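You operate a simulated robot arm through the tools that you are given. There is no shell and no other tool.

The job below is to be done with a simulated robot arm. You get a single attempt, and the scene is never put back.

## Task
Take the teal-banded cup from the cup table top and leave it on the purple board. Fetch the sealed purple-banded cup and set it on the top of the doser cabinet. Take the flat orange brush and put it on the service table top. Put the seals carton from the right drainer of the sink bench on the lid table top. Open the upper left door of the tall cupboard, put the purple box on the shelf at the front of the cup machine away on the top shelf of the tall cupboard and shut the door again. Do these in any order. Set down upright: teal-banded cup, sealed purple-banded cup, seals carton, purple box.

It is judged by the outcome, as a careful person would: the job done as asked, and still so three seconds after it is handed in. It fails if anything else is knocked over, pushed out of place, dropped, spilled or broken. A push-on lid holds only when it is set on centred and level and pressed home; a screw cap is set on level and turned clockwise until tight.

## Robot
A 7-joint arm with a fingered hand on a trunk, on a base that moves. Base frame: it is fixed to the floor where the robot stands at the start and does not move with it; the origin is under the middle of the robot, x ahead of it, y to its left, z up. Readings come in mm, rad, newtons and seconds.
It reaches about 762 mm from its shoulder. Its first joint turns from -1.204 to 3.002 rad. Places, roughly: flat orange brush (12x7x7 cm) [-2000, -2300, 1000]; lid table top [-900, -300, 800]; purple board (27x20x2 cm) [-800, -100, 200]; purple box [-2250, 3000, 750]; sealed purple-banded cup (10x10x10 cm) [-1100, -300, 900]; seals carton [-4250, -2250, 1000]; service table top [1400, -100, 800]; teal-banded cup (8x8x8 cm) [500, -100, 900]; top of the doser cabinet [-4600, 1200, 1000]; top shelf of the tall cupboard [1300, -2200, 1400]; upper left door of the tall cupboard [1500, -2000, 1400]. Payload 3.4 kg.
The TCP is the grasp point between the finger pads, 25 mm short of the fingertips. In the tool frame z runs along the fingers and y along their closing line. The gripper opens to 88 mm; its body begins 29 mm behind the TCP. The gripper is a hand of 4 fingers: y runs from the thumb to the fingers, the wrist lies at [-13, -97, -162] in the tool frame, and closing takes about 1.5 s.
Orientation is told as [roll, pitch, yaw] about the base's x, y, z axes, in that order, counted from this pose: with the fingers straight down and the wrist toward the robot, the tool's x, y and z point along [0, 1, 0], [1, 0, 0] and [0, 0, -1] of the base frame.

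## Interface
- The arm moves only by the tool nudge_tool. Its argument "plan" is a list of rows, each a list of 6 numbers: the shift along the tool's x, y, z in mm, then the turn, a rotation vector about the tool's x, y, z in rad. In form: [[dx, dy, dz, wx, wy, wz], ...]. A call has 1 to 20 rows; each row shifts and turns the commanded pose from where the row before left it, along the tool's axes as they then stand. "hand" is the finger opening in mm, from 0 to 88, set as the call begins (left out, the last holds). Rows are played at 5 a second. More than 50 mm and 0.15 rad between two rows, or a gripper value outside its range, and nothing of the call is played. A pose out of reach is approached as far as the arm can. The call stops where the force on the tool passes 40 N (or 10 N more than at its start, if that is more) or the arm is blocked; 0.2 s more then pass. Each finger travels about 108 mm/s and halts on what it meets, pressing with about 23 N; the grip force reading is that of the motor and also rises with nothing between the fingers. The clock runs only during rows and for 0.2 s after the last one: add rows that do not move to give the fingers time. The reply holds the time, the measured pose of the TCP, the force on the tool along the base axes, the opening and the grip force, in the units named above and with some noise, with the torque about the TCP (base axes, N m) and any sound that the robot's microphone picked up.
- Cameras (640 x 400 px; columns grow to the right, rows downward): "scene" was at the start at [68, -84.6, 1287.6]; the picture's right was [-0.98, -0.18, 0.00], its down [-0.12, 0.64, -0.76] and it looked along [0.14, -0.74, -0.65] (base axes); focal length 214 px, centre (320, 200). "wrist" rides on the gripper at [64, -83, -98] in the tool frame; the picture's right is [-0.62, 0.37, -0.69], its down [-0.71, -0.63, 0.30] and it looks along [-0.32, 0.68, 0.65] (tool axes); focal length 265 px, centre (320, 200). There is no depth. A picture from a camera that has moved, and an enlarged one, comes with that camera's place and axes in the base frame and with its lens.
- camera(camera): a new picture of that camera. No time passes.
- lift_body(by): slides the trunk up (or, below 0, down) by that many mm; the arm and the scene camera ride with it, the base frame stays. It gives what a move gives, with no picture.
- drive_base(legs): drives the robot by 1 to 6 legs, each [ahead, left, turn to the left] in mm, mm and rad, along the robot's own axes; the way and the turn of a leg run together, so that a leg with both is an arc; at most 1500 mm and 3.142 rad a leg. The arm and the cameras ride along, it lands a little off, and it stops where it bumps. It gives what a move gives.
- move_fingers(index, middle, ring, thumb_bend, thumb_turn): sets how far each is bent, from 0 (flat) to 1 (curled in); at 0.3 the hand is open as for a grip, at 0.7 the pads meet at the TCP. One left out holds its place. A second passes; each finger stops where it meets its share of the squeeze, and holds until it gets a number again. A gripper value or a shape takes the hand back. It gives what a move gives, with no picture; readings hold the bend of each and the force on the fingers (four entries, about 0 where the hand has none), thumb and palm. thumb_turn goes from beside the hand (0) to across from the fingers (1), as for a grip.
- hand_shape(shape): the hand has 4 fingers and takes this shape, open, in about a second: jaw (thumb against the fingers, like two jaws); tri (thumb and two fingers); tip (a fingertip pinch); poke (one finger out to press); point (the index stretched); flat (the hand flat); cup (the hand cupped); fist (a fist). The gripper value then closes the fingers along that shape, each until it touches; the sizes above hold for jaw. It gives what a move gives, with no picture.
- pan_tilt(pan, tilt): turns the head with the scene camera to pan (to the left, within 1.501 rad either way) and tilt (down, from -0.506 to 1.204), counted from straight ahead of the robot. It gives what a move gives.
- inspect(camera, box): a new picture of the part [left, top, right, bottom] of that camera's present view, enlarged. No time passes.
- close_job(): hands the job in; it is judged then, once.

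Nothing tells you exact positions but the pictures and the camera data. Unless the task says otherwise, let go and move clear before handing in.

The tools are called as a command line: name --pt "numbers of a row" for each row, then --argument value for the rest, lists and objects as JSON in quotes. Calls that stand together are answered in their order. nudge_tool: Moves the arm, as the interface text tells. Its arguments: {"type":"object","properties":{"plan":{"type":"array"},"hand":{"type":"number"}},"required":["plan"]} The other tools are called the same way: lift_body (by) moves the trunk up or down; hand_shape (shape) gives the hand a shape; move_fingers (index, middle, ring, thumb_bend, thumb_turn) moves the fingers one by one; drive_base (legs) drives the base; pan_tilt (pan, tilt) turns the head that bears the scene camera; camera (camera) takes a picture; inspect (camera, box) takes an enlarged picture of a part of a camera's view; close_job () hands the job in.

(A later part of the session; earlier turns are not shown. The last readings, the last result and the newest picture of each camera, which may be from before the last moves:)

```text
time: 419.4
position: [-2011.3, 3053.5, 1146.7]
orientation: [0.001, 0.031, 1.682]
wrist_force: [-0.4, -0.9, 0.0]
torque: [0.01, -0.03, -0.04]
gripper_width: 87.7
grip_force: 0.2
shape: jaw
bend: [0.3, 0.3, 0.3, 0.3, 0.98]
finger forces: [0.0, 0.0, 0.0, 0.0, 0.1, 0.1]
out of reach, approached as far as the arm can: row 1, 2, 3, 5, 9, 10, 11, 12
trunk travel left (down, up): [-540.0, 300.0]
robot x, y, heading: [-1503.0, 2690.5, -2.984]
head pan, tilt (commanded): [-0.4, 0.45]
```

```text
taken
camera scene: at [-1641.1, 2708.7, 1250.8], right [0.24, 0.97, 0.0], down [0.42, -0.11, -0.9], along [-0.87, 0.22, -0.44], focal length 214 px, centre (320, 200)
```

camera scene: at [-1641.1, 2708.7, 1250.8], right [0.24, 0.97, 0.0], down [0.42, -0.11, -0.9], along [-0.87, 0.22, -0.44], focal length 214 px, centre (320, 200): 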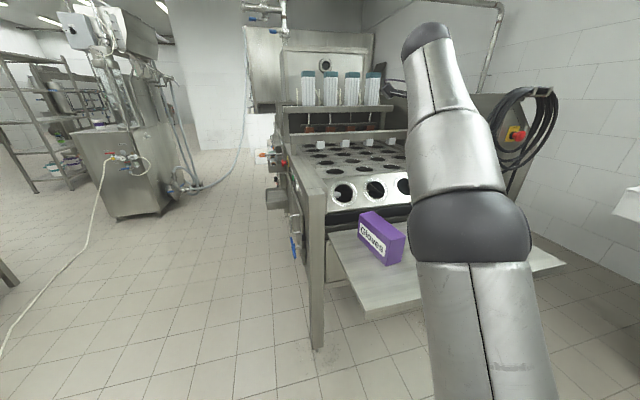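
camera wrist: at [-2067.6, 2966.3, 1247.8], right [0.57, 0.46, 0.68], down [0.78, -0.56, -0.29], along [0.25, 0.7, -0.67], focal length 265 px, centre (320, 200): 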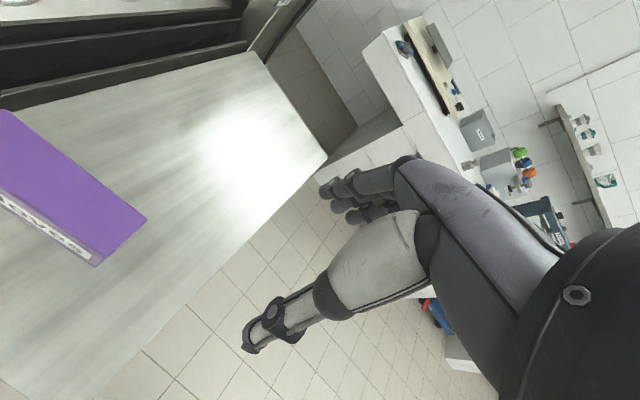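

The hand turned sideways properly. I'll trim its roll and yaw, then tilt the fingers forward about 70° toward the box's end while still high.

nudge_tool --pt "0 0 0 -0.031 0 -0.046" --pt "0 0 0 0 0.122 0" --pt "0 0 0 0 0.122 0" --pt "0 0 0 0 0.122 0" --pt "0 0 0 0 0.122 0" --pt "0 0 0 0 0.122 0" --pt "0 0 0 0 0.122 0" --pt "0 0 0 0 0.122 0" --pt "0 0 0 0 0.122 0" --pt "0 0 0 0 0.122 0" --pt "0 0 0 0 0.122 0" --pt "0 0 0 0 0 0"

camera --camera "wrist"

camera --camera "scene"

```text
time: 422.0
position: [-2010.7, 3053.2, 1147.8]
orientation: [1.222, 0.0, 1.723]
wrist_force: [-0.5, 0.2, -0.9]
torque: [0.0, -0.02, -0.02]
gripper_width: 87.7
grip_force: 0.0
shape: jaw
bend: [0.3, 0.3, 0.3, 0.3, 0.98]
finger forces: [0.1, 0.1, 0.0, 0.1, 0.0, 0.1]
trunk travel left (down, up): [-540.0, 300.0]
robot x, y, heading: [-1503.3, 2694.4, -2.987]
head pan, tilt (commanded): [-0.4, 0.45]
```

```text
taken
camera wrist: at [-1929.9, 2982.0, 1240.3], right [0.8, 0.49, -0.35], down [0.06, -0.63, -0.78], along [-0.6, 0.6, -0.53], focal length 265 px, centre (320, 200)
```

wrist: 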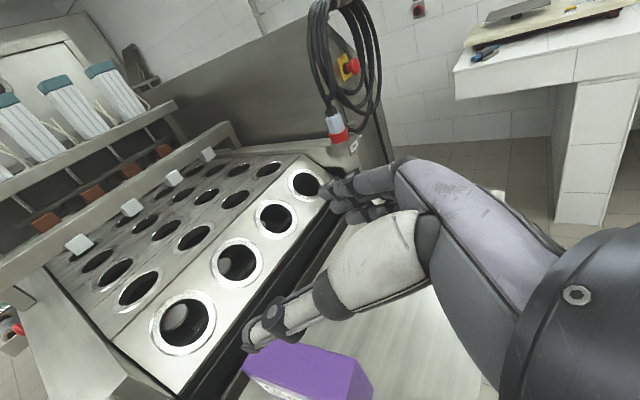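

```text
taken
camera scene: at [-1642.2, 2705.5, 1258.6], right [0.21, 0.98, 0.0], down [0.35, -0.08, -0.93], along [-0.91, 0.2, -0.36], focal length 214 px, centre (320, 200)
```

scene: 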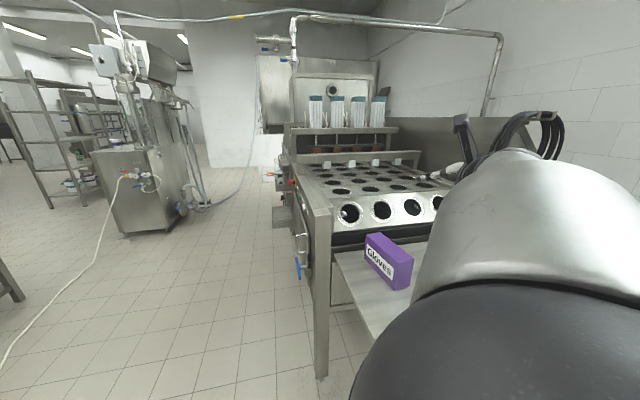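

I'll lower the trunk, then the arm, to bring the hand down in front of the box's near end, checking the view midway.

lift_body --by -150

nudge_tool --pt "-18 6 7 0 0 0" --pt "-28 6 10 0 0 0" --pt "-28 0 10 0 0 0" --pt "0 0 0 0 0 0"

camera --camera "wrist"

camera --camera "scene"

```text
time: 423.8
position: [-2011.2, 3051.8, 998.4]
orientation: [1.225, -0.001, 1.723]
wrist_force: [0.5, 1.0, -0.4]
torque: [-0.03, 0.01, -0.02]
gripper_width: 87.9
grip_force: 0.0
shape: jaw
bend: [0.3, 0.3, 0.3, 0.3, 0.98]
finger forces: [0.0, 0.0, 0.0, 0.0, 0.0, 0.0]
trunk travel left (down, up): [-390.0, 450.0]
robot x, y, heading: [-1503.4, 2695.7, -2.985]
head pan, tilt (commanded): [-0.4, 0.45]
```

```text
time: 424.8
position: [-2012.4, 3065.3, 917.7]
orientation: [1.223, -0.001, 1.726]
wrist_force: [0.5, -0.5, -0.7]
torque: [-0.01, -0.01, 0.02]
gripper_width: 87.8
grip_force: 0.1
shape: jaw
bend: [0.3, 0.3, 0.3, 0.3, 0.98]
finger forces: [0.0, 0.0, 0.0, 0.1, 0.1, 0.0]
trunk travel left (down, up): [-390.0, 450.0]
robot x, y, heading: [-1502.1, 2698.2, -2.983]
head pan, tilt (commanded): [-0.4, 0.45]
```

```text
taken
camera wrist: at [-1930.9, 2993.3, 1012.0], right [0.8, 0.5, -0.35], down [0.05, -0.63, -0.78], along [-0.6, 0.6, -0.53], focal length 265 px, centre (320, 200)
```

wrist: 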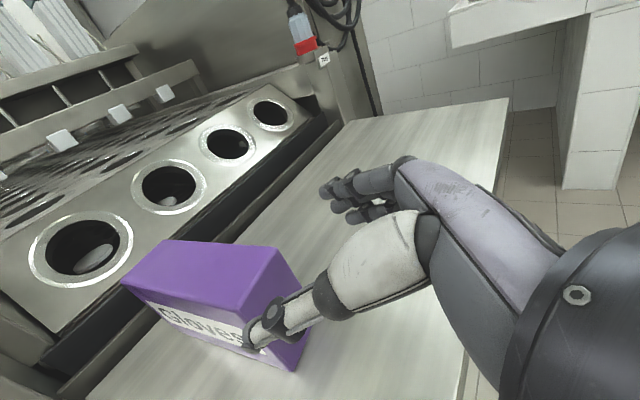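

```text
taken
camera scene: at [-1640.5, 2707.8, 1100.9], right [0.24, 0.97, 0.0], down [0.42, -0.11, -0.9], along [-0.87, 0.22, -0.44], focal length 214 px, centre (320, 200)
```

scene: 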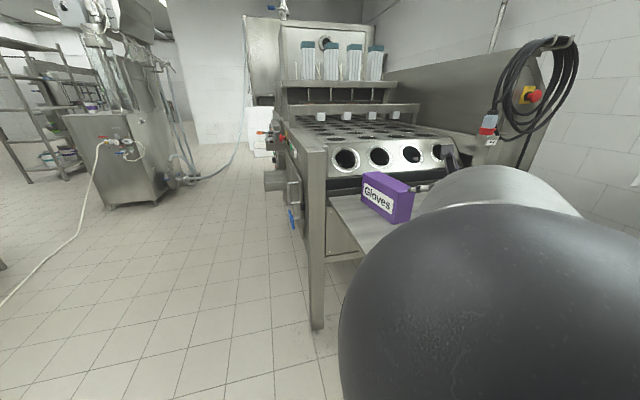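

The box's near end is just ahead of the hand. I'll zoom the wrist view to fix its edges.

inspect --camera "wrist" --box '[100, 210, 360, 390]'

```text
2.22 times, centred on (230, 300) of wrist
camera zoom: at [-1930.9, 2993.3, 1012.0], right [0.8, 0.5, -0.35], down [0.05, -0.63, -0.78], along [-0.6, 0.6, -0.53], focal length 590 px, centre (520, -22)
```

zoom: 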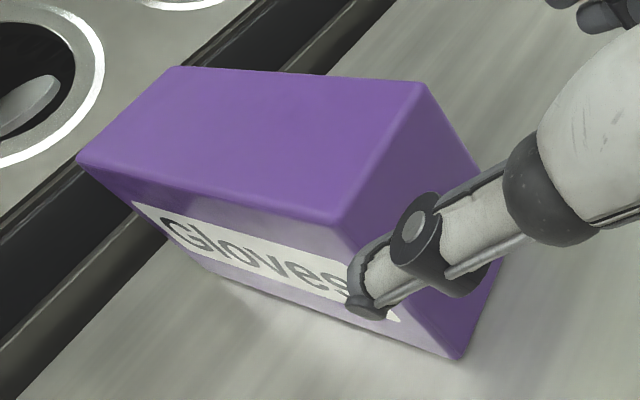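

The box: near end centre at [-2088, 3055], top z≈876, bottom z≈780; the hand is laterally aligned within 2 mm. I'll lower to mid-height and advance part way.

nudge_tool --pt "-24.4 1 8.9 0 0 0" --pt "-24.4 1 8.9 0 0 0" --pt "-24.4 0 8.9 0 0 0" --pt "10 0 28 0 0 0" --pt "10 0 28 0 0 0" --pt "0 0 0 0 0 0"

camera --camera "wrist"

```text
time: 426.2
position: [-2073.0, 3058.1, 840.2]
orientation: [1.222, -0.001, 1.727]
wrist_force: [-0.3, -0.5, 0.2]
torque: [-0.01, 0.0, 0.04]
gripper_width: 88.0
grip_force: 0.1
shape: jaw
bend: [0.3, 0.3, 0.3, 0.3, 0.98]
finger forces: [0.0, 0.1, 0.0, 0.0, 0.0, 0.0]
trunk travel left (down, up): [-390.0, 450.0]
robot x, y, heading: [-1502.3, 2696.1, -2.985]
head pan, tilt (commanded): [-0.4, 0.45]
```

```text
taken
camera wrist: at [-1990.9, 2986.1, 933.7], right [0.8, 0.5, -0.35], down [0.05, -0.63, -0.78], along [-0.6, 0.6, -0.53], focal length 265 px, centre (320, 200)
```

wrist: 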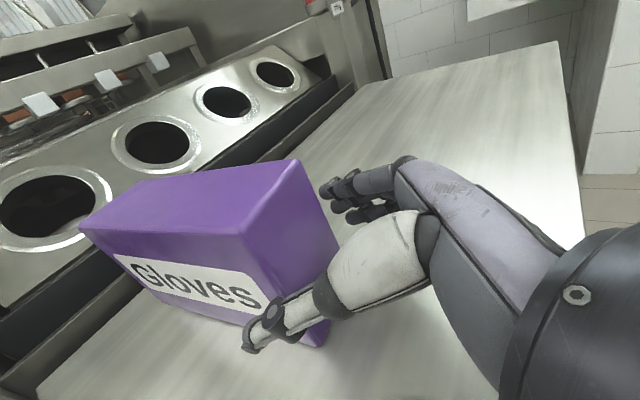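

The fingertips are passing along both sides of the box. I'll advance another 32 mm slowly.

nudge_tool --pt "3.6 0 10 0 0 0" --pt "3.6 0 10 0 0 0" --pt "3.6 0 10 0 0 0" --pt "0 0 0 0 0 0"

camera --camera "wrist"

```text
time: 427.2
position: [-2104.1, 3053.8, 840.1]
orientation: [1.22, -0.003, 1.725]
wrist_force: [1.1, 1.1, 0.6]
torque: [0.0, 0.01, -0.02]
gripper_width: 88.0
grip_force: 0.1
shape: jaw
bend: [0.3, 0.3, 0.3, 0.3, 0.98]
finger forces: [0.4, 0.1, 0.1, 0.1, 0.7, 0.0]
trunk travel left (down, up): [-390.0, 450.0]
robot x, y, heading: [-1503.6, 2696.0, -2.984]
head pan, tilt (commanded): [-0.4, 0.45]
```

```text
taken
camera wrist: at [-2022.0, 2981.9, 933.5], right [0.8, 0.5, -0.35], down [0.05, -0.63, -0.78], along [-0.6, 0.6, -0.53], focal length 265 px, centre (320, 200)
```

wrist: 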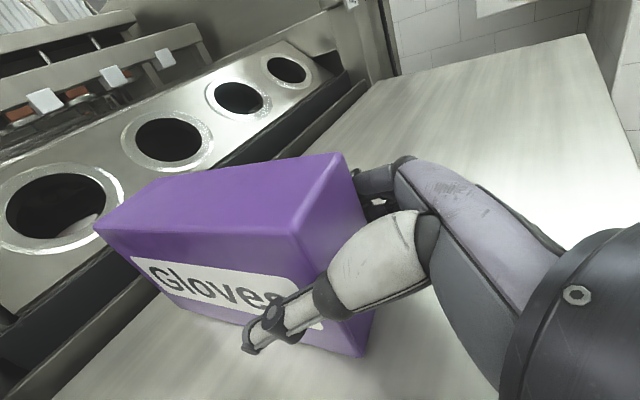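

Light contact at thumb and index. I'll try another 6 mm inward, then close.

nudge_tool --pt "1 0 2.8 0 0 0" --pt "1 0 2.8 0 0 0" --pt "0 0 0 0 0 0"

nudge_tool --pt "0 0 0 0 0 0" --pt "0 0 0 0 0 0" --pt "0 0 0 0 0 0" --pt "0 0 0 0 0 0" --pt "0 0 0 0 0 0" --pt "0 0 0 0 0 0" --hand 0

camera --camera "wrist"

```text
time: 428.0
position: [-2109.7, 3051.5, 839.5]
orientation: [1.22, -0.001, 1.724]
wrist_force: [0.8, -0.3, 0.7]
torque: [0.0, -0.01, 0.01]
gripper_width: 87.9
grip_force: 0.2
shape: jaw
bend: [0.3, 0.3, 0.3, 0.3, 0.98]
finger forces: [0.6, 0.0, 0.1, 0.0, 0.5, 0.0]
trunk travel left (down, up): [-390.0, 450.0]
robot x, y, heading: [-1503.4, 2693.3, -2.991]
head pan, tilt (commanded): [-0.4, 0.45]
```

```text
time: 429.4
position: [-2110.0, 3052.3, 839.2]
orientation: [1.223, -0.002, 1.724]
wrist_force: [-0.2, 1.5, 1.1]
torque: [0.11, 0.01, -0.05]
gripper_width: 60.4
grip_force: 23.3
shape: jaw
bend: [0.33, 0.42, 0.37, 0.54, 0.99]
finger forces: [10.5, 10.9, 2.8, 0.0, 23.1, 0.0]
trunk travel left (down, up): [-390.0, 450.0]
robot x, y, heading: [-1503.8, 2695.8, -2.982]
head pan, tilt (commanded): [-0.4, 0.45]
```

```text
taken
camera wrist: at [-2027.8, 2980.3, 933.7], right [0.8, 0.5, -0.35], down [0.05, -0.63, -0.78], along [-0.6, 0.6, -0.53], focal length 265 px, centre (320, 200)
```

wrist: 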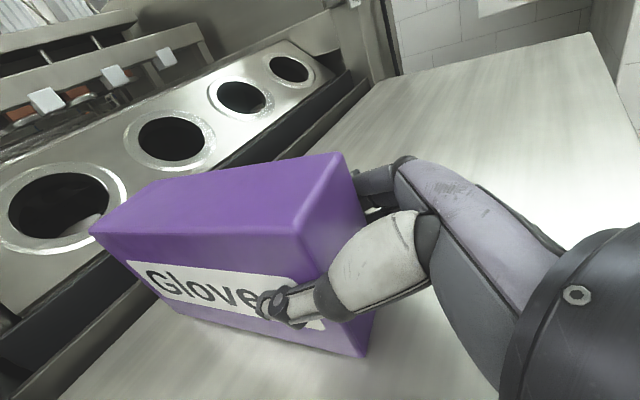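

Gripped at 60 mm. I'll test-lift 15 mm with the trunk and check whether the box stays level.

lift_body --by 15

camera --camera "wrist"

nudge_tool --pt "0 0 0 0 0 0" --pt "0 0 0 0 0 0" --pt "0 0 0 0 0 0" --pt "0 0 0 0 0 0" --pt "0 0 0 0 0 0" --pt "0 0 0 0 0 0" --pt "0 0 0 0 0 0" --pt "0 0 0 0 0 0" --pt "0 0 0 0 0 0" --pt "0 0 0 0 0 0"

camera --camera "wrist"

```text
time: 430.0
position: [-2110.6, 3051.2, 854.9]
orientation: [1.221, -0.002, 1.726]
wrist_force: [0.0, 0.0, -2.6]
torque: [-0.02, -0.14, 0.0]
gripper_width: 60.4
grip_force: 23.6
shape: jaw
bend: [0.33, 0.42, 0.38, 0.54, 0.99]
finger forces: [9.5, 10.5, 2.8, 0.0, 23.1, 0.0]
trunk travel left (down, up): [-405.0, 435.0]
robot x, y, heading: [-1505.1, 2693.2, -2.987]
head pan, tilt (commanded): [-0.4, 0.45]
```

```text
taken
camera wrist: at [-2028.2, 2980.4, 948.2], right [0.8, 0.5, -0.35], down [0.06, -0.63, -0.78], along [-0.6, 0.6, -0.53], focal length 265 px, centre (320, 200)
```

wrist: 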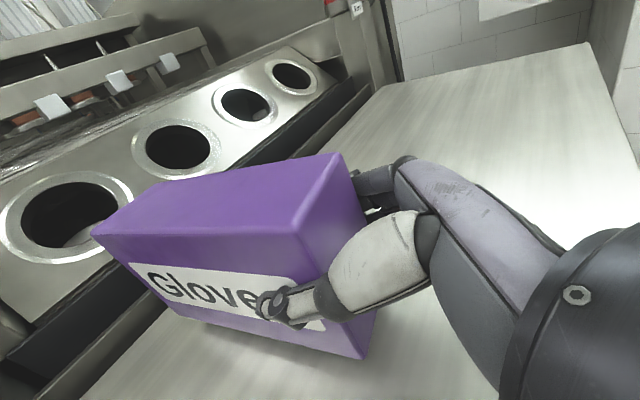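

```text
time: 432.2
position: [-2109.4, 3051.4, 855.5]
orientation: [1.223, -0.002, 1.723]
wrist_force: [-0.5, -0.2, -3.3]
torque: [0.0, -0.1, 0.01]
gripper_width: 60.5
grip_force: 23.1
shape: jaw
bend: [0.33, 0.42, 0.38, 0.54, 0.99]
finger forces: [9.6, 10.6, 2.8, 0.0, 23.1, 0.0]
trunk travel left (down, up): [-405.0, 435.0]
robot x, y, heading: [-1508.0, 2699.3, -2.987]
head pan, tilt (commanded): [-0.4, 0.45]
```

```text
taken
camera wrist: at [-2028.0, 2980.4, 948.4], right [0.8, 0.5, -0.35], down [0.05, -0.63, -0.78], along [-0.6, 0.6, -0.53], focal length 265 px, centre (320, 200)
```

wrist: 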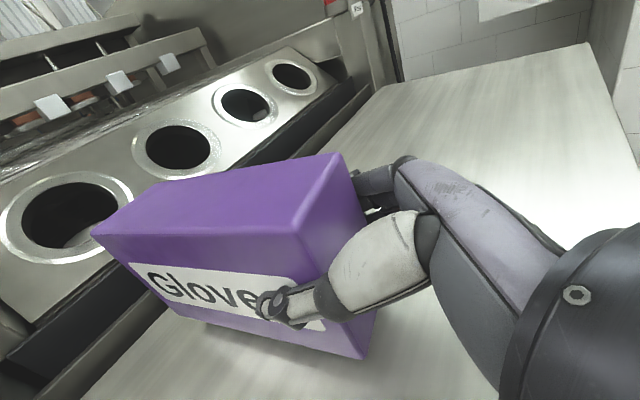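

No sag at all, the box is light (≈3 N). I'll raise it, back straight away from the machine and move to open floor.

lift_body --by 150

drive_base --legs '[[-850, 0, 0], [0, 800, 0]]'

camera --camera "wrist"

```text
time: 433.9
position: [-2110.0, 3051.1, 1004.9]
orientation: [1.222, -0.002, 1.725]
wrist_force: [-0.5, 0.2, -2.4]
torque: [0.05, -0.09, -0.01]
gripper_width: 60.5
grip_force: 23.0
shape: jaw
bend: [0.33, 0.42, 0.38, 0.54, 0.99]
finger forces: [9.5, 10.6, 2.8, 0.0, 23.1, 0.1]
trunk travel left (down, up): [-555.0, 285.0]
robot x, y, heading: [-1504.0, 2699.1, -2.986]
head pan, tilt (commanded): [-0.4, 0.45]
```

```text
time: 442.5
position: [-1115.8, 2380.3, 1005.0]
orientation: [1.224, 0.0, 1.73]
wrist_force: [0.1, -0.1, -1.6]
torque: [0.01, -0.06, -0.04]
gripper_width: 60.4
grip_force: 22.9
shape: jaw
bend: [0.33, 0.42, 0.38, 0.54, 0.99]
finger forces: [9.6, 10.7, 2.9, 0.0, 23.1, 0.0]
trunk travel left (down, up): [-555.0, 285.0]
robot x, y, heading: [-512.5, 2027.1, -2.983]
head pan, tilt (commanded): [-0.4, 0.45]
```

```text
taken
camera wrist: at [-1034.8, 2309.5, 1098.6], right [0.79, 0.5, -0.35], down [0.06, -0.63, -0.78], along [-0.61, 0.6, -0.53], focal length 265 px, centre (320, 200)
```

wrist: 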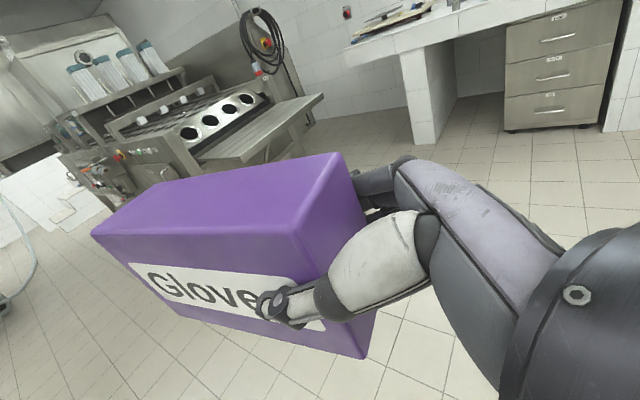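

The box is secure. I'll draw the arm in by 120 mm, then turn to face diagonally (toward +x, -y) for the trip down the aisle.

nudge_tool --pt "-10 0 -28 0 0 0" --pt "-10 0 -28 0 0 0" --pt "-10 0 -28 0 0 0" --pt "-10 0 -28 0 0 0" --pt "0 0 0 0 0 0"

lift_body --by 150

drive_base --legs '[[0, 0, 2.2]]'

pan_tilt --pan -0.3 --tilt 0.5

camera --camera "scene"

camera --camera "wrist"

```text
time: 443.7
position: [-997.6, 2404.4, 1002.2]
orientation: [1.221, 0.011, 1.722]
wrist_force: [0.5, -0.4, -1.4]
torque: [-0.03, -0.13, 0.0]
gripper_width: 60.5
grip_force: 23.1
shape: jaw
bend: [0.33, 0.43, 0.38, 0.54, 0.99]
finger forces: [9.4, 10.4, 2.9, 0.0, 22.7, 0.0]
trunk travel left (down, up): [-555.0, 285.0]
robot x, y, heading: [-511.1, 2025.6, -2.979]
head pan, tilt (commanded): [-0.4, 0.45]
```

```text
time: 445.5
position: [-997.9, 2405.1, 1152.5]
orientation: [1.222, 0.012, 1.719]
wrist_force: [-0.1, -1.0, -2.2]
torque: [0.02, -0.14, 0.01]
gripper_width: 60.0
grip_force: 22.7
shape: jaw
bend: [0.33, 0.43, 0.38, 0.54, 0.99]
finger forces: [9.3, 10.5, 2.8, 0.0, 22.7, 0.0]
trunk travel left (down, up): [-705.0, 135.0]
robot x, y, heading: [-509.2, 2023.4, -2.982]
head pan, tilt (commanded): [-0.4, 0.45]
```

```text
time: 451.1
position: [-533.0, 1411.5, 1152.6]
orientation: [1.222, 0.012, -2.369]
wrist_force: [-0.4, -0.8, -1.5]
torque: [0.07, 0.08, 0.04]
gripper_width: 59.5
grip_force: 23.2
shape: jaw
bend: [0.33, 0.43, 0.38, 0.54, 0.99]
finger forces: [8.2, 10.3, 2.8, 0.0, 21.3, 0.0]
trunk travel left (down, up): [-705.0, 135.0]
robot x, y, heading: [-505.9, 2026.6, -0.787]
head pan, tilt (commanded): [-0.4, 0.45]
```

```text
time: 451.8
position: [-533.4, 1410.2, 1152.1]
orientation: [1.222, 0.014, -2.372]
wrist_force: [-0.1, 0.2, -0.5]
torque: [0.06, 0.09, -0.01]
gripper_width: 59.8
grip_force: 23.4
shape: jaw
bend: [0.33, 0.43, 0.38, 0.54, 0.99]
finger forces: [8.3, 10.3, 2.9, 0.0, 21.4, 0.0]
trunk travel left (down, up): [-705.0, 135.0]
robot x, y, heading: [-512.2, 2025.2, -0.788]
head pan, tilt (commanded): [-0.3, 0.499]
```

```text
taken
camera scene: at [-430.0, 1908.6, 1411.4], right [-0.89, -0.46, 0.0], down [-0.22, 0.42, -0.88], along [0.41, -0.78, -0.48], focal length 214 px, centre (320, 200)
```

scene: 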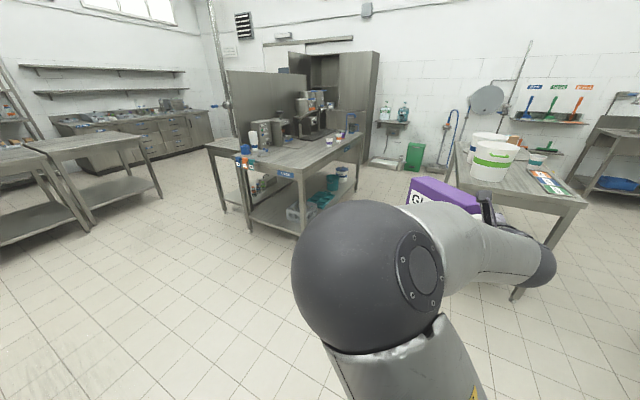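

```text
taken
camera wrist: at [-523.9, 1518.5, 1246.6], right [-0.86, 0.37, -0.35], down [0.49, 0.42, -0.77], along [-0.13, -0.83, -0.54], focal length 265 px, centre (320, 200)
```

wrist: 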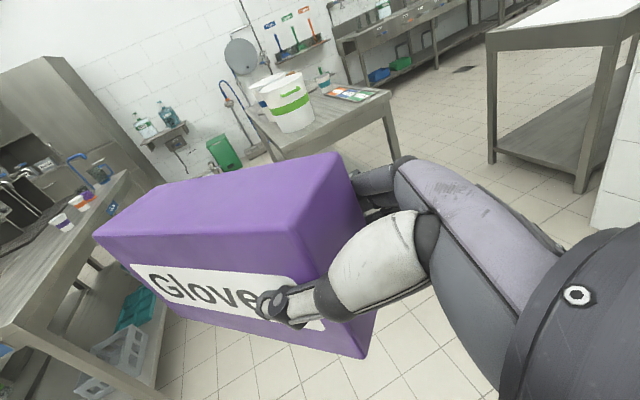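

The view shows the way clear and the cupboard's open upper compartment in the distance. I'll drive down the aisle diagonally oriented, with the box leading.

drive_base --legs '[[254, 255, 0], [1000, -1000, 0]]'

camera --camera "wrist"

camera --camera "scene"

```text
time: 460.8
position: [-156.7, -15.4, 1150.8]
orientation: [1.222, 0.014, -2.367]
wrist_force: [0.3, -0.6, -1.8]
torque: [0.08, 0.1, -0.02]
gripper_width: 59.4
grip_force: 23.6
shape: jaw
bend: [0.33, 0.43, 0.38, 0.54, 0.99]
finger forces: [8.2, 10.3, 2.9, 0.0, 21.4, 0.0]
trunk travel left (down, up): [-705.0, 135.0]
robot x, y, heading: [-138.0, 604.6, -0.785]
head pan, tilt (commanded): [-0.3, 0.499]
```

```text
taken
camera wrist: at [-149.0, 92.7, 1246.5], right [-0.86, 0.36, -0.35], down [0.49, 0.42, -0.77], along [-0.13, -0.83, -0.54], focal length 265 px, centre (320, 200)
```

wrist: 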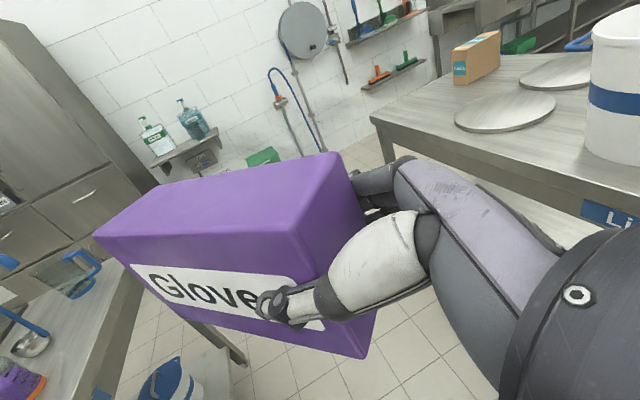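

```text
taken
camera scene: at [-56.6, 483.2, 1411.4], right [-0.88, -0.47, 0.0], down [-0.22, 0.42, -0.88], along [0.41, -0.78, -0.48], focal length 214 px, centre (320, 200)
```

scene: 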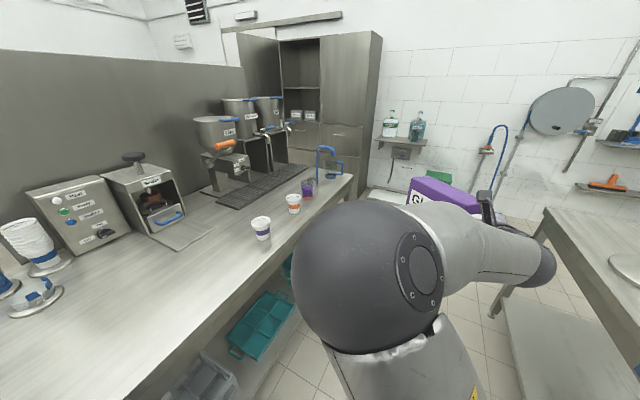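

The cupboard's open compartment is visible: a shelf midway with free space above. I'll zoom in on it.

inspect --camera "scene" --box '[220, 20, 390, 150]'

drive_base --legs '[[1050, -1050, 0]]'

pan_tilt --pan 0.0 --tilt 0.2

camera --camera "scene"

```text
3.08 times, centred on (305, 85) of scene
camera zoom: at [-56.6, 483.2, 1411.4], right [-0.88, -0.47, 0.0], down [-0.22, 0.42, -0.88], along [0.41, -0.78, -0.48], focal length 660 px, centre (366, 554)
```

zoom: 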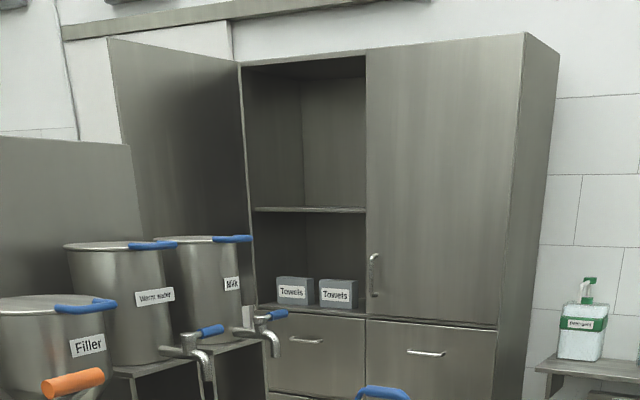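

```text
time: 468.0
position: [-196.2, -1469.9, 1150.9]
orientation: [1.221, 0.013, -2.386]
wrist_force: [-0.9, -0.4, -1.5]
torque: [0.11, 0.12, 0.03]
gripper_width: 59.5
grip_force: 23.1
shape: jaw
bend: [0.33, 0.43, 0.38, 0.54, 0.99]
finger forces: [8.2, 10.3, 2.9, 0.0, 21.3, 0.0]
trunk travel left (down, up): [-705.0, 135.0]
robot x, y, heading: [-160.9, -852.0, -0.802]
head pan, tilt (commanded): [-0.3, 0.499]
```

```text
time: 468.8
position: [-197.4, -1469.7, 1152.0]
orientation: [1.221, 0.016, -2.388]
wrist_force: [0.3, 0.2, -1.6]
torque: [0.11, 0.07, 0.0]
gripper_width: 59.5
grip_force: 22.5
shape: jaw
bend: [0.33, 0.43, 0.38, 0.54, 0.99]
finger forces: [8.3, 10.3, 2.9, 0.0, 21.3, 0.0]
trunk travel left (down, up): [-705.0, 135.0]
robot x, y, heading: [-163.6, -855.1, -0.803]
head pan, tilt (commanded): [0.0, 0.201]
```

```text
taken
camera scene: at [-61.5, -959.6, 1439.0], right [-0.72, -0.69, 0.0], down [-0.14, 0.14, -0.98], along [0.68, -0.71, -0.2], focal length 214 px, centre (320, 200)
```

scene: 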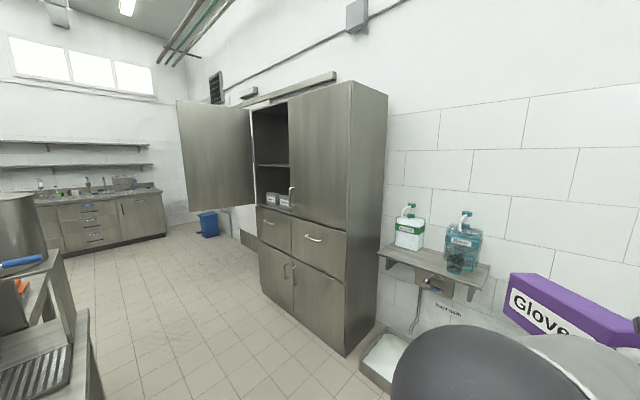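

The top shelf is empty above the "Towels" boxes. I'll continue around into the corridor toward the cupboard.

drive_base --legs '[[205, -198, 0], [700, 725, 0]]'

pan_tilt --pan 0.2 --tilt 0.1

camera --camera "scene"

camera --camera "wrist"

```text
time: 475.6
position: [798.7, -1766.6, 1151.1]
orientation: [1.222, 0.014, -2.406]
wrist_force: [-0.3, 0.9, -2.1]
torque: [0.08, 0.09, 0.02]
gripper_width: 59.1
grip_force: 22.9
shape: jaw
bend: [0.33, 0.43, 0.38, 0.55, 0.99]
finger forces: [8.7, 10.2, 3.0, 0.0, 21.9, 0.1]
trunk travel left (down, up): [-705.0, 135.0]
robot x, y, heading: [844.5, -1153.0, -0.82]
head pan, tilt (commanded): [0.0, 0.201]
```

```text
time: 476.4
position: [798.1, -1766.4, 1150.5]
orientation: [1.223, 0.015, -2.406]
wrist_force: [-0.6, 0.6, -2.4]
torque: [0.08, 0.09, 0.01]
gripper_width: 59.4
grip_force: 22.7
shape: jaw
bend: [0.33, 0.43, 0.38, 0.55, 0.99]
finger forces: [8.6, 10.4, 3.0, 0.0, 21.9, 0.1]
trunk travel left (down, up): [-705.0, 135.0]
robot x, y, heading: [843.6, -1151.3, -0.824]
head pan, tilt (commanded): [0.201, 0.099]
```

```text
taken
camera scene: at [954.5, -1244.4, 1448.4], right [-0.58, -0.81, 0.0], down [-0.08, 0.06, -0.99], along [0.81, -0.58, -0.1], focal length 214 px, centre (320, 200)
```

scene: 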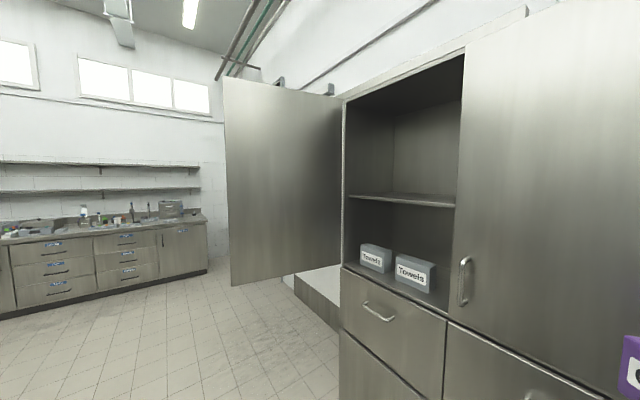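

```text
taken
camera wrist: at [811.2, -1659.8, 1246.2], right [-0.85, 0.4, -0.35], down [0.5, 0.4, -0.77], along [-0.16, -0.83, -0.54], focal length 265 px, centre (320, 200)
```

wrist: 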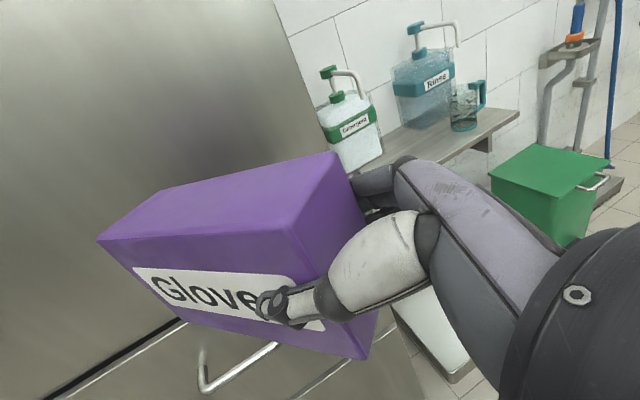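

The top shelf's front edge is at z≈1352, x from about 1262 to 1780. I'll raise the box to above shelf height first, while still clear of the cupboard.

lift_body --by 135

nudge_tool --pt "28.2 0 -10.2 0 0 0" --pt "28.2 0 -10.2 0 0 0" --pt "28.2 0 -10.2 0 0 0" --pt "28.2 0 -10.2 0 0 0" --pt "28.2 0 -10.2 0 0 0" --pt "0 0 0 0 0 0"

camera --camera "wrist"

camera --camera "scene"

```text
time: 478.0
position: [799.1, -1768.7, 1286.0]
orientation: [1.222, 0.015, -2.404]
wrist_force: [0.2, 0.1, -1.2]
torque: [0.09, 0.1, 0.03]
gripper_width: 59.2
grip_force: 22.8
shape: jaw
bend: [0.33, 0.43, 0.38, 0.55, 0.99]
finger forces: [8.6, 10.4, 2.9, 0.0, 21.9, 0.0]
trunk travel left (down, up): [-840.0, 0.0]
robot x, y, heading: [841.2, -1152.6, -0.823]
head pan, tilt (commanded): [0.201, 0.099]
```

```text
time: 479.4
position: [797.6, -1769.4, 1435.9]
orientation: [1.222, 0.013, -2.406]
wrist_force: [-0.5, -1.3, -2.1]
torque: [0.07, 0.08, -0.01]
gripper_width: 59.3
grip_force: 22.2
shape: jaw
bend: [0.33, 0.43, 0.39, 0.55, 0.99]
finger forces: [8.7, 10.3, 2.9, 0.1, 21.8, 0.0]
trunk travel left (down, up): [-840.0, 0.0]
robot x, y, heading: [846.0, -1151.5, -0.822]
head pan, tilt (commanded): [0.201, 0.099]
```

```text
taken
camera wrist: at [810.4, -1661.6, 1531.3], right [-0.85, 0.4, -0.35], down [0.5, 0.4, -0.77], along [-0.16, -0.83, -0.54], focal length 265 px, centre (320, 200)
```

wrist: 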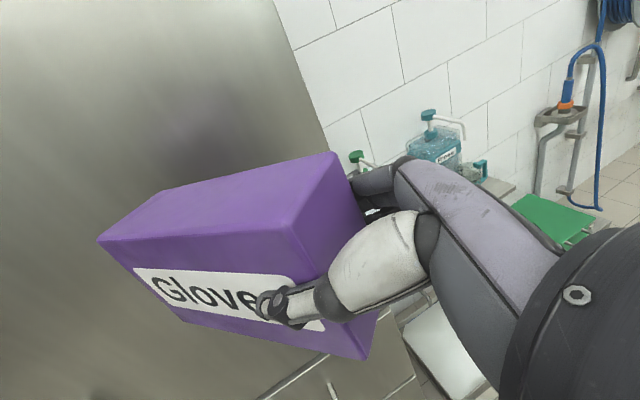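

```text
taken
camera scene: at [954.3, -1244.5, 1583.5], right [-0.58, -0.81, 0.0], down [-0.08, 0.06, -0.99], along [0.81, -0.58, -0.1], focal length 214 px, centre (320, 200)
```

scene: 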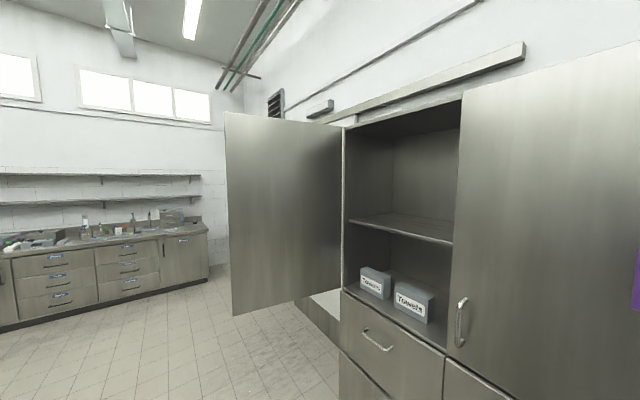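

Now I see the shelf from above, which lets me triangulate its height. I'll zoom in.

inspect --camera "scene" --box '[330, 90, 480, 260]'

```text
2.35 times, centred on (405, 175) of scene
camera zoom: at [954.3, -1244.5, 1583.5], right [-0.58, -0.81, 0.0], down [-0.08, 0.06, -0.99], along [0.81, -0.58, -0.1], focal length 505 px, centre (120, 259)
```

zoom: 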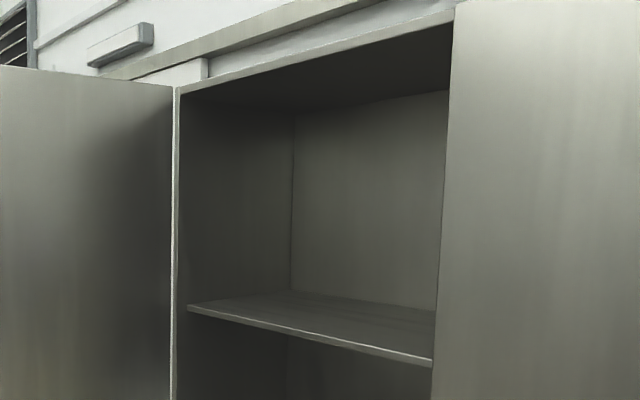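

The shelf surface is at about z≈1362 with its front edge near y≈-2035. I'll raise the box a bit more, then drive sideways to in front of the opening before going in.

nudge_tool --pt "26.3 0 -9.5 0 0 0" --pt "0 0 0 0 0 0"

drive_base --legs '[[366, 363, 0]]'

camera --camera "wrist"

pan_tilt --pan -0.2 --tilt 0.1

camera --camera "scene"

```text
time: 480.0
position: [797.0, -1770.0, 1464.8]
orientation: [1.221, 0.016, -2.405]
wrist_force: [-0.1, 0.0, -1.2]
torque: [0.1, 0.14, 0.02]
gripper_width: 59.0
grip_force: 22.8
shape: jaw
bend: [0.33, 0.43, 0.38, 0.55, 0.99]
finger forces: [8.7, 10.2, 2.9, 0.1, 21.8, 0.0]
trunk travel left (down, up): [-840.0, 0.0]
robot x, y, heading: [845.8, -1154.6, -0.823]
head pan, tilt (commanded): [0.201, 0.099]
```

```text
time: 483.0
position: [1309.7, -1785.9, 1464.4]
orientation: [1.222, 0.016, -2.417]
wrist_force: [0.0, 0.1, -1.8]
torque: [0.08, 0.09, 0.01]
gripper_width: 59.1
grip_force: 23.1
shape: jaw
bend: [0.33, 0.43, 0.38, 0.55, 0.99]
finger forces: [8.8, 10.2, 3.0, 0.0, 21.8, 0.0]
trunk travel left (down, up): [-840.0, 0.0]
robot x, y, heading: [1364.1, -1169.9, -0.833]
head pan, tilt (commanded): [0.201, 0.099]
```

```text
taken
camera wrist: at [1323.6, -1678.5, 1559.3], right [-0.84, 0.4, -0.35], down [0.51, 0.39, -0.77], along [-0.17, -0.83, -0.54], focal length 265 px, centre (320, 200)
```

wrist: 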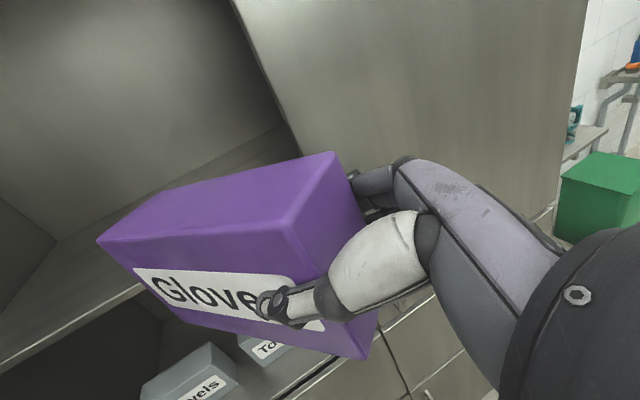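

```text
time: 483.9
position: [1310.0, -1786.1, 1465.1]
orientation: [1.222, 0.017, -2.415]
wrist_force: [0.3, 0.4, -1.5]
torque: [0.07, 0.12, -0.01]
gripper_width: 58.9
grip_force: 22.9
shape: jaw
bend: [0.33, 0.43, 0.38, 0.55, 0.99]
finger forces: [8.6, 10.2, 3.1, 0.0, 21.8, 0.0]
trunk travel left (down, up): [-840.0, 0.0]
robot x, y, heading: [1360.2, -1165.9, -0.833]
head pan, tilt (commanded): [-0.201, 0.099]
```

```text
taken
camera scene: at [1445.2, -1286.6, 1583.5], right [-0.86, -0.51, 0.0], down [-0.05, 0.09, -0.99], along [0.51, -0.85, -0.1], focal length 214 px, centre (320, 200)
```

scene: 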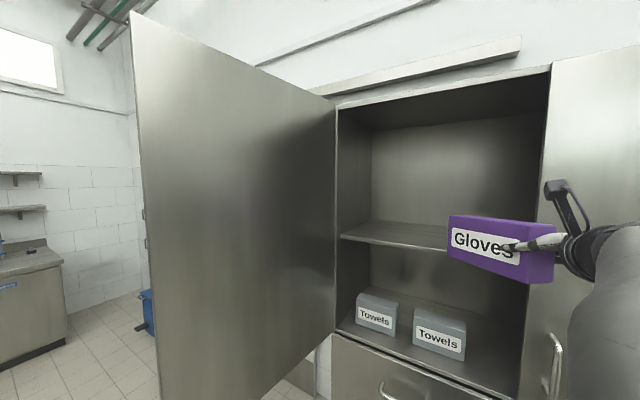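

The box hangs right in front of the opening with the shelf visible to its left. I'll zoom in to fix the shelf edge from here.

inspect --camera "scene" --box '[320, 180, 560, 330]'

```text
2.67 times, centred on (440, 255) of scene
camera zoom: at [1445.2, -1286.6, 1583.5], right [-0.86, -0.51, 0.0], down [-0.05, 0.09, -0.99], along [0.51, -0.85, -0.1], focal length 572 px, centre (0, 53)
```

zoom: 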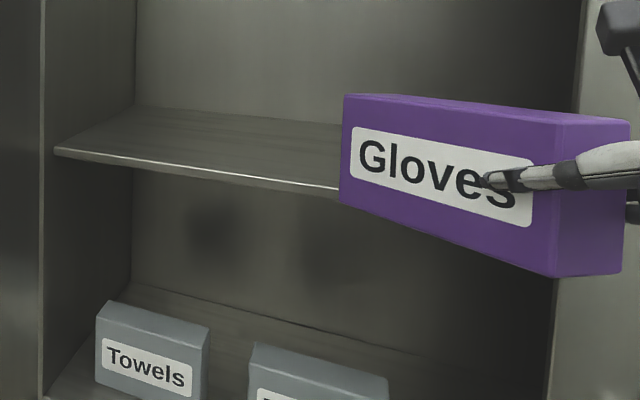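

The shelf's front edge is at y≈-2040, z≈1359; the box bottom is about 45 mm above it. I'll move the base a little closer and to the left so the box points into the opening.

drive_base --legs '[[141, -47, 0]]'

camera --camera "scene"

camera --camera "wrist"

```text
time: 485.2
position: [1370.5, -1920.4, 1464.7]
orientation: [1.223, 0.014, -2.418]
wrist_force: [0.1, -0.1, -1.7]
torque: [0.09, 0.1, 0.01]
gripper_width: 59.0
grip_force: 23.0
shape: jaw
bend: [0.33, 0.43, 0.38, 0.55, 0.99]
finger forces: [8.8, 10.2, 3.0, 0.0, 21.8, 0.1]
trunk travel left (down, up): [-840.0, 0.0]
robot x, y, heading: [1419.5, -1304.0, -0.832]
head pan, tilt (commanded): [-0.201, 0.099]
```

```text
taken
camera scene: at [1505.7, -1421.6, 1583.6], right [-0.86, -0.51, 0.0], down [-0.05, 0.08, -1.0], along [0.51, -0.86, -0.1], focal length 214 px, centre (320, 200)
```

scene: 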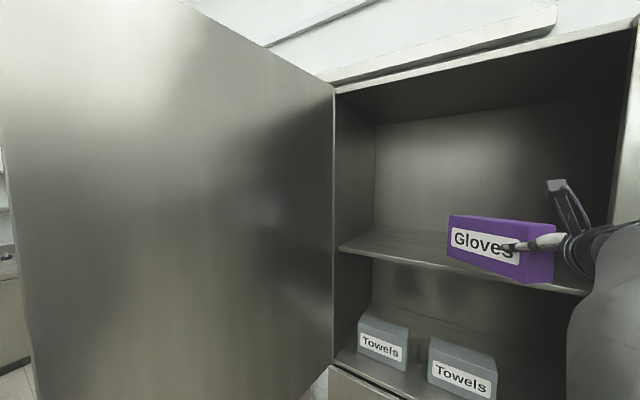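

```text
taken
camera wrist: at [1383.7, -1813.1, 1559.8], right [-0.84, 0.41, -0.35], down [0.51, 0.39, -0.77], along [-0.17, -0.83, -0.54], focal length 265 px, centre (320, 200)
```

wrist: 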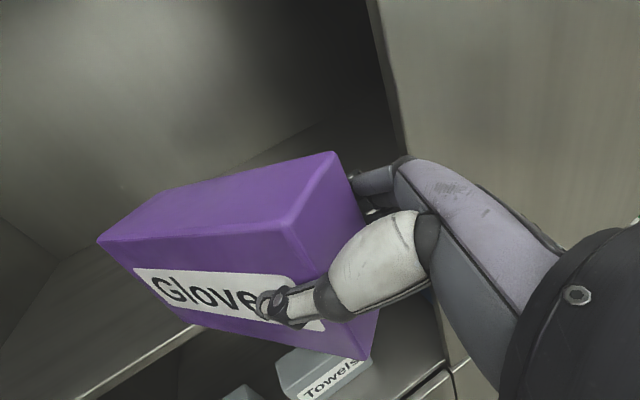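

All clear. I'll extend the arm forward into the compartment above the shelf, 150 mm first.

nudge_tool --pt "12.8 0 35.2 0 0 0" --pt "12.8 0 35.2 0 0 0" --pt "12.8 0 35.2 0 0 0" --pt "12.8 0 35.2 0 0 0" --pt "0 0 0 0 0 0"

camera --camera "scene"

camera --camera "wrist"

```text
time: 486.4
position: [1468.9, -2033.0, 1467.9]
orientation: [1.223, 0.016, -2.417]
wrist_force: [0.7, 0.9, -1.7]
torque: [0.12, 0.08, -0.02]
gripper_width: 58.9
grip_force: 22.9
shape: jaw
bend: [0.33, 0.43, 0.39, 0.55, 0.99]
finger forces: [8.7, 10.1, 3.0, 0.1, 21.7, 0.0]
trunk travel left (down, up): [-840.0, 0.0]
robot x, y, heading: [1423.0, -1303.4, -0.833]
head pan, tilt (commanded): [-0.201, 0.099]
```

```text
taken
camera scene: at [1505.3, -1421.5, 1583.6], right [-0.86, -0.51, 0.0], down [-0.05, 0.08, -1.0], along [0.51, -0.86, -0.1], focal length 214 px, centre (320, 200)
```

scene: 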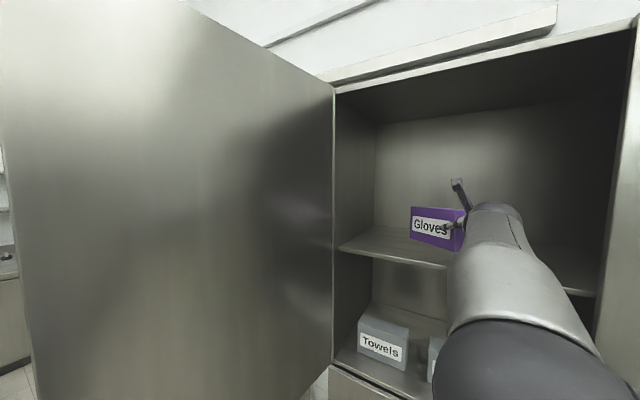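

```text
taken
camera wrist: at [1483.4, -1925.3, 1562.3], right [-0.84, 0.41, -0.35], down [0.51, 0.39, -0.77], along [-0.17, -0.83, -0.54], focal length 265 px, centre (320, 200)
```

wrist: 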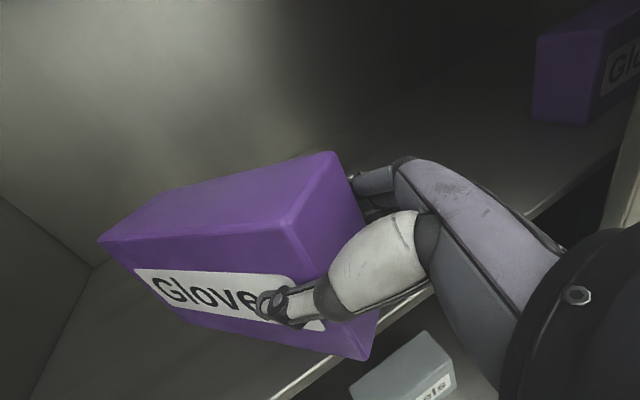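

There is another glove box far right on the same shelf, well clear. I'll go 78 mm deeper so the whole box sits on the shelf.

nudge_tool --pt "9 0 24.4 0 0 0" --pt "9 0 24.4 0 0 0" --pt "9 0 24.4 0 0 0" --pt "0 0 0 0 0 0"

camera --camera "wrist"

inspect --camera "scene" --box '[330, 160, 560, 310]'

```text
time: 487.4
position: [1521.9, -2091.3, 1464.3]
orientation: [1.223, 0.015, -2.417]
wrist_force: [-0.4, 0.0, -1.4]
torque: [0.1, 0.09, 0.0]
gripper_width: 59.4
grip_force: 22.6
shape: jaw
bend: [0.33, 0.43, 0.39, 0.55, 0.99]
finger forces: [8.6, 10.1, 3.0, 0.0, 21.8, 0.0]
trunk travel left (down, up): [-840.0, 0.0]
robot x, y, heading: [1421.6, -1305.6, -0.828]
head pan, tilt (commanded): [-0.201, 0.099]
```

```text
taken
camera wrist: at [1536.1, -1984.4, 1559.9], right [-0.84, 0.41, -0.35], down [0.51, 0.39, -0.77], along [-0.17, -0.83, -0.54], focal length 265 px, centre (320, 200)
```

wrist: 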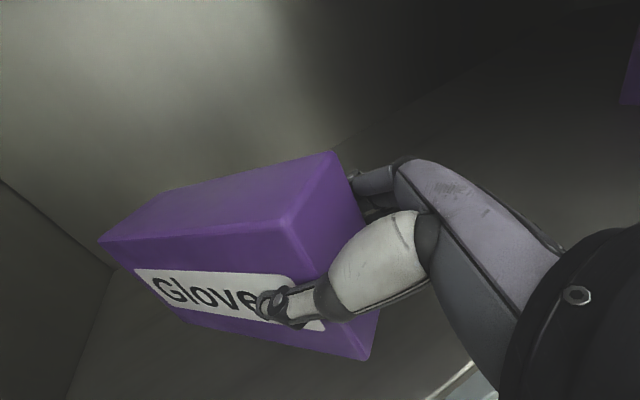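

```text
2.67 times, centred on (445, 235) of scene
camera zoom: at [1506.1, -1421.9, 1583.5], right [-0.86, -0.51, 0.0], down [-0.05, 0.09, -1.0], along [0.51, -0.86, -0.1], focal length 572 px, centre (-13, 107)
```

zoom: 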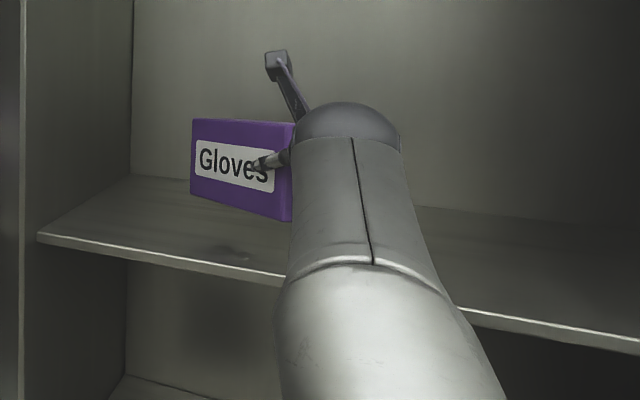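

The box is over the shelf. I'll lower it 30 mm, trimming a slight sideways tilt, then settle in small steps.

nudge_tool --pt "-9.4 0 3.4 -0.006 0 -0.016" --pt "-9.4 0 3.4 0 0 0" --pt "-9.4 0 3.4 0 0 0" --pt "0 0 0 0 0 0"

nudge_tool --pt "-3.8 0 1.4 0 0 0" --pt "-3.8 0 1.4 0 0 0" --pt "0 0 0 0 0 0"

inspect --camera "scene" --box '[330, 160, 560, 310]'

```text
time: 488.4
position: [1521.9, -2091.7, 1433.7]
orientation: [1.225, -0.002, -2.417]
wrist_force: [0.0, -0.3, -1.4]
torque: [0.07, 0.12, -0.01]
gripper_width: 58.9
grip_force: 23.3
shape: jaw
bend: [0.33, 0.43, 0.39, 0.55, 0.99]
finger forces: [8.6, 10.0, 3.1, 0.1, 21.6, 0.0]
trunk travel left (down, up): [-840.0, 0.0]
robot x, y, heading: [1420.6, -1305.3, -0.834]
head pan, tilt (commanded): [-0.201, 0.099]
```

```text
time: 489.2
position: [1523.0, -2091.8, 1427.7]
orientation: [1.225, -0.001, -2.417]
wrist_force: [0.2, 0.1, -0.1]
torque: [-0.05, -0.03, 0.01]
gripper_width: 59.1
grip_force: 22.7
shape: jaw
bend: [0.33, 0.43, 0.39, 0.55, 0.98]
finger forces: [9.0, 10.0, 2.9, 0.1, 21.7, 0.0]
trunk travel left (down, up): [-840.0, 0.0]
robot x, y, heading: [1425.0, -1303.5, -0.831]
head pan, tilt (commanded): [-0.201, 0.099]
```

```text
2.67 times, centred on (445, 235) of scene
camera zoom: at [1506.1, -1422.3, 1583.5], right [-0.86, -0.51, 0.0], down [-0.05, 0.09, -0.99], along [0.51, -0.86, -0.1], focal length 572 px, centre (-13, 107)
```

zoom: 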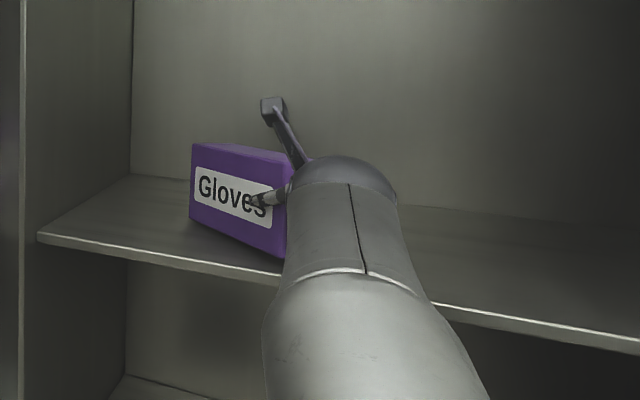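

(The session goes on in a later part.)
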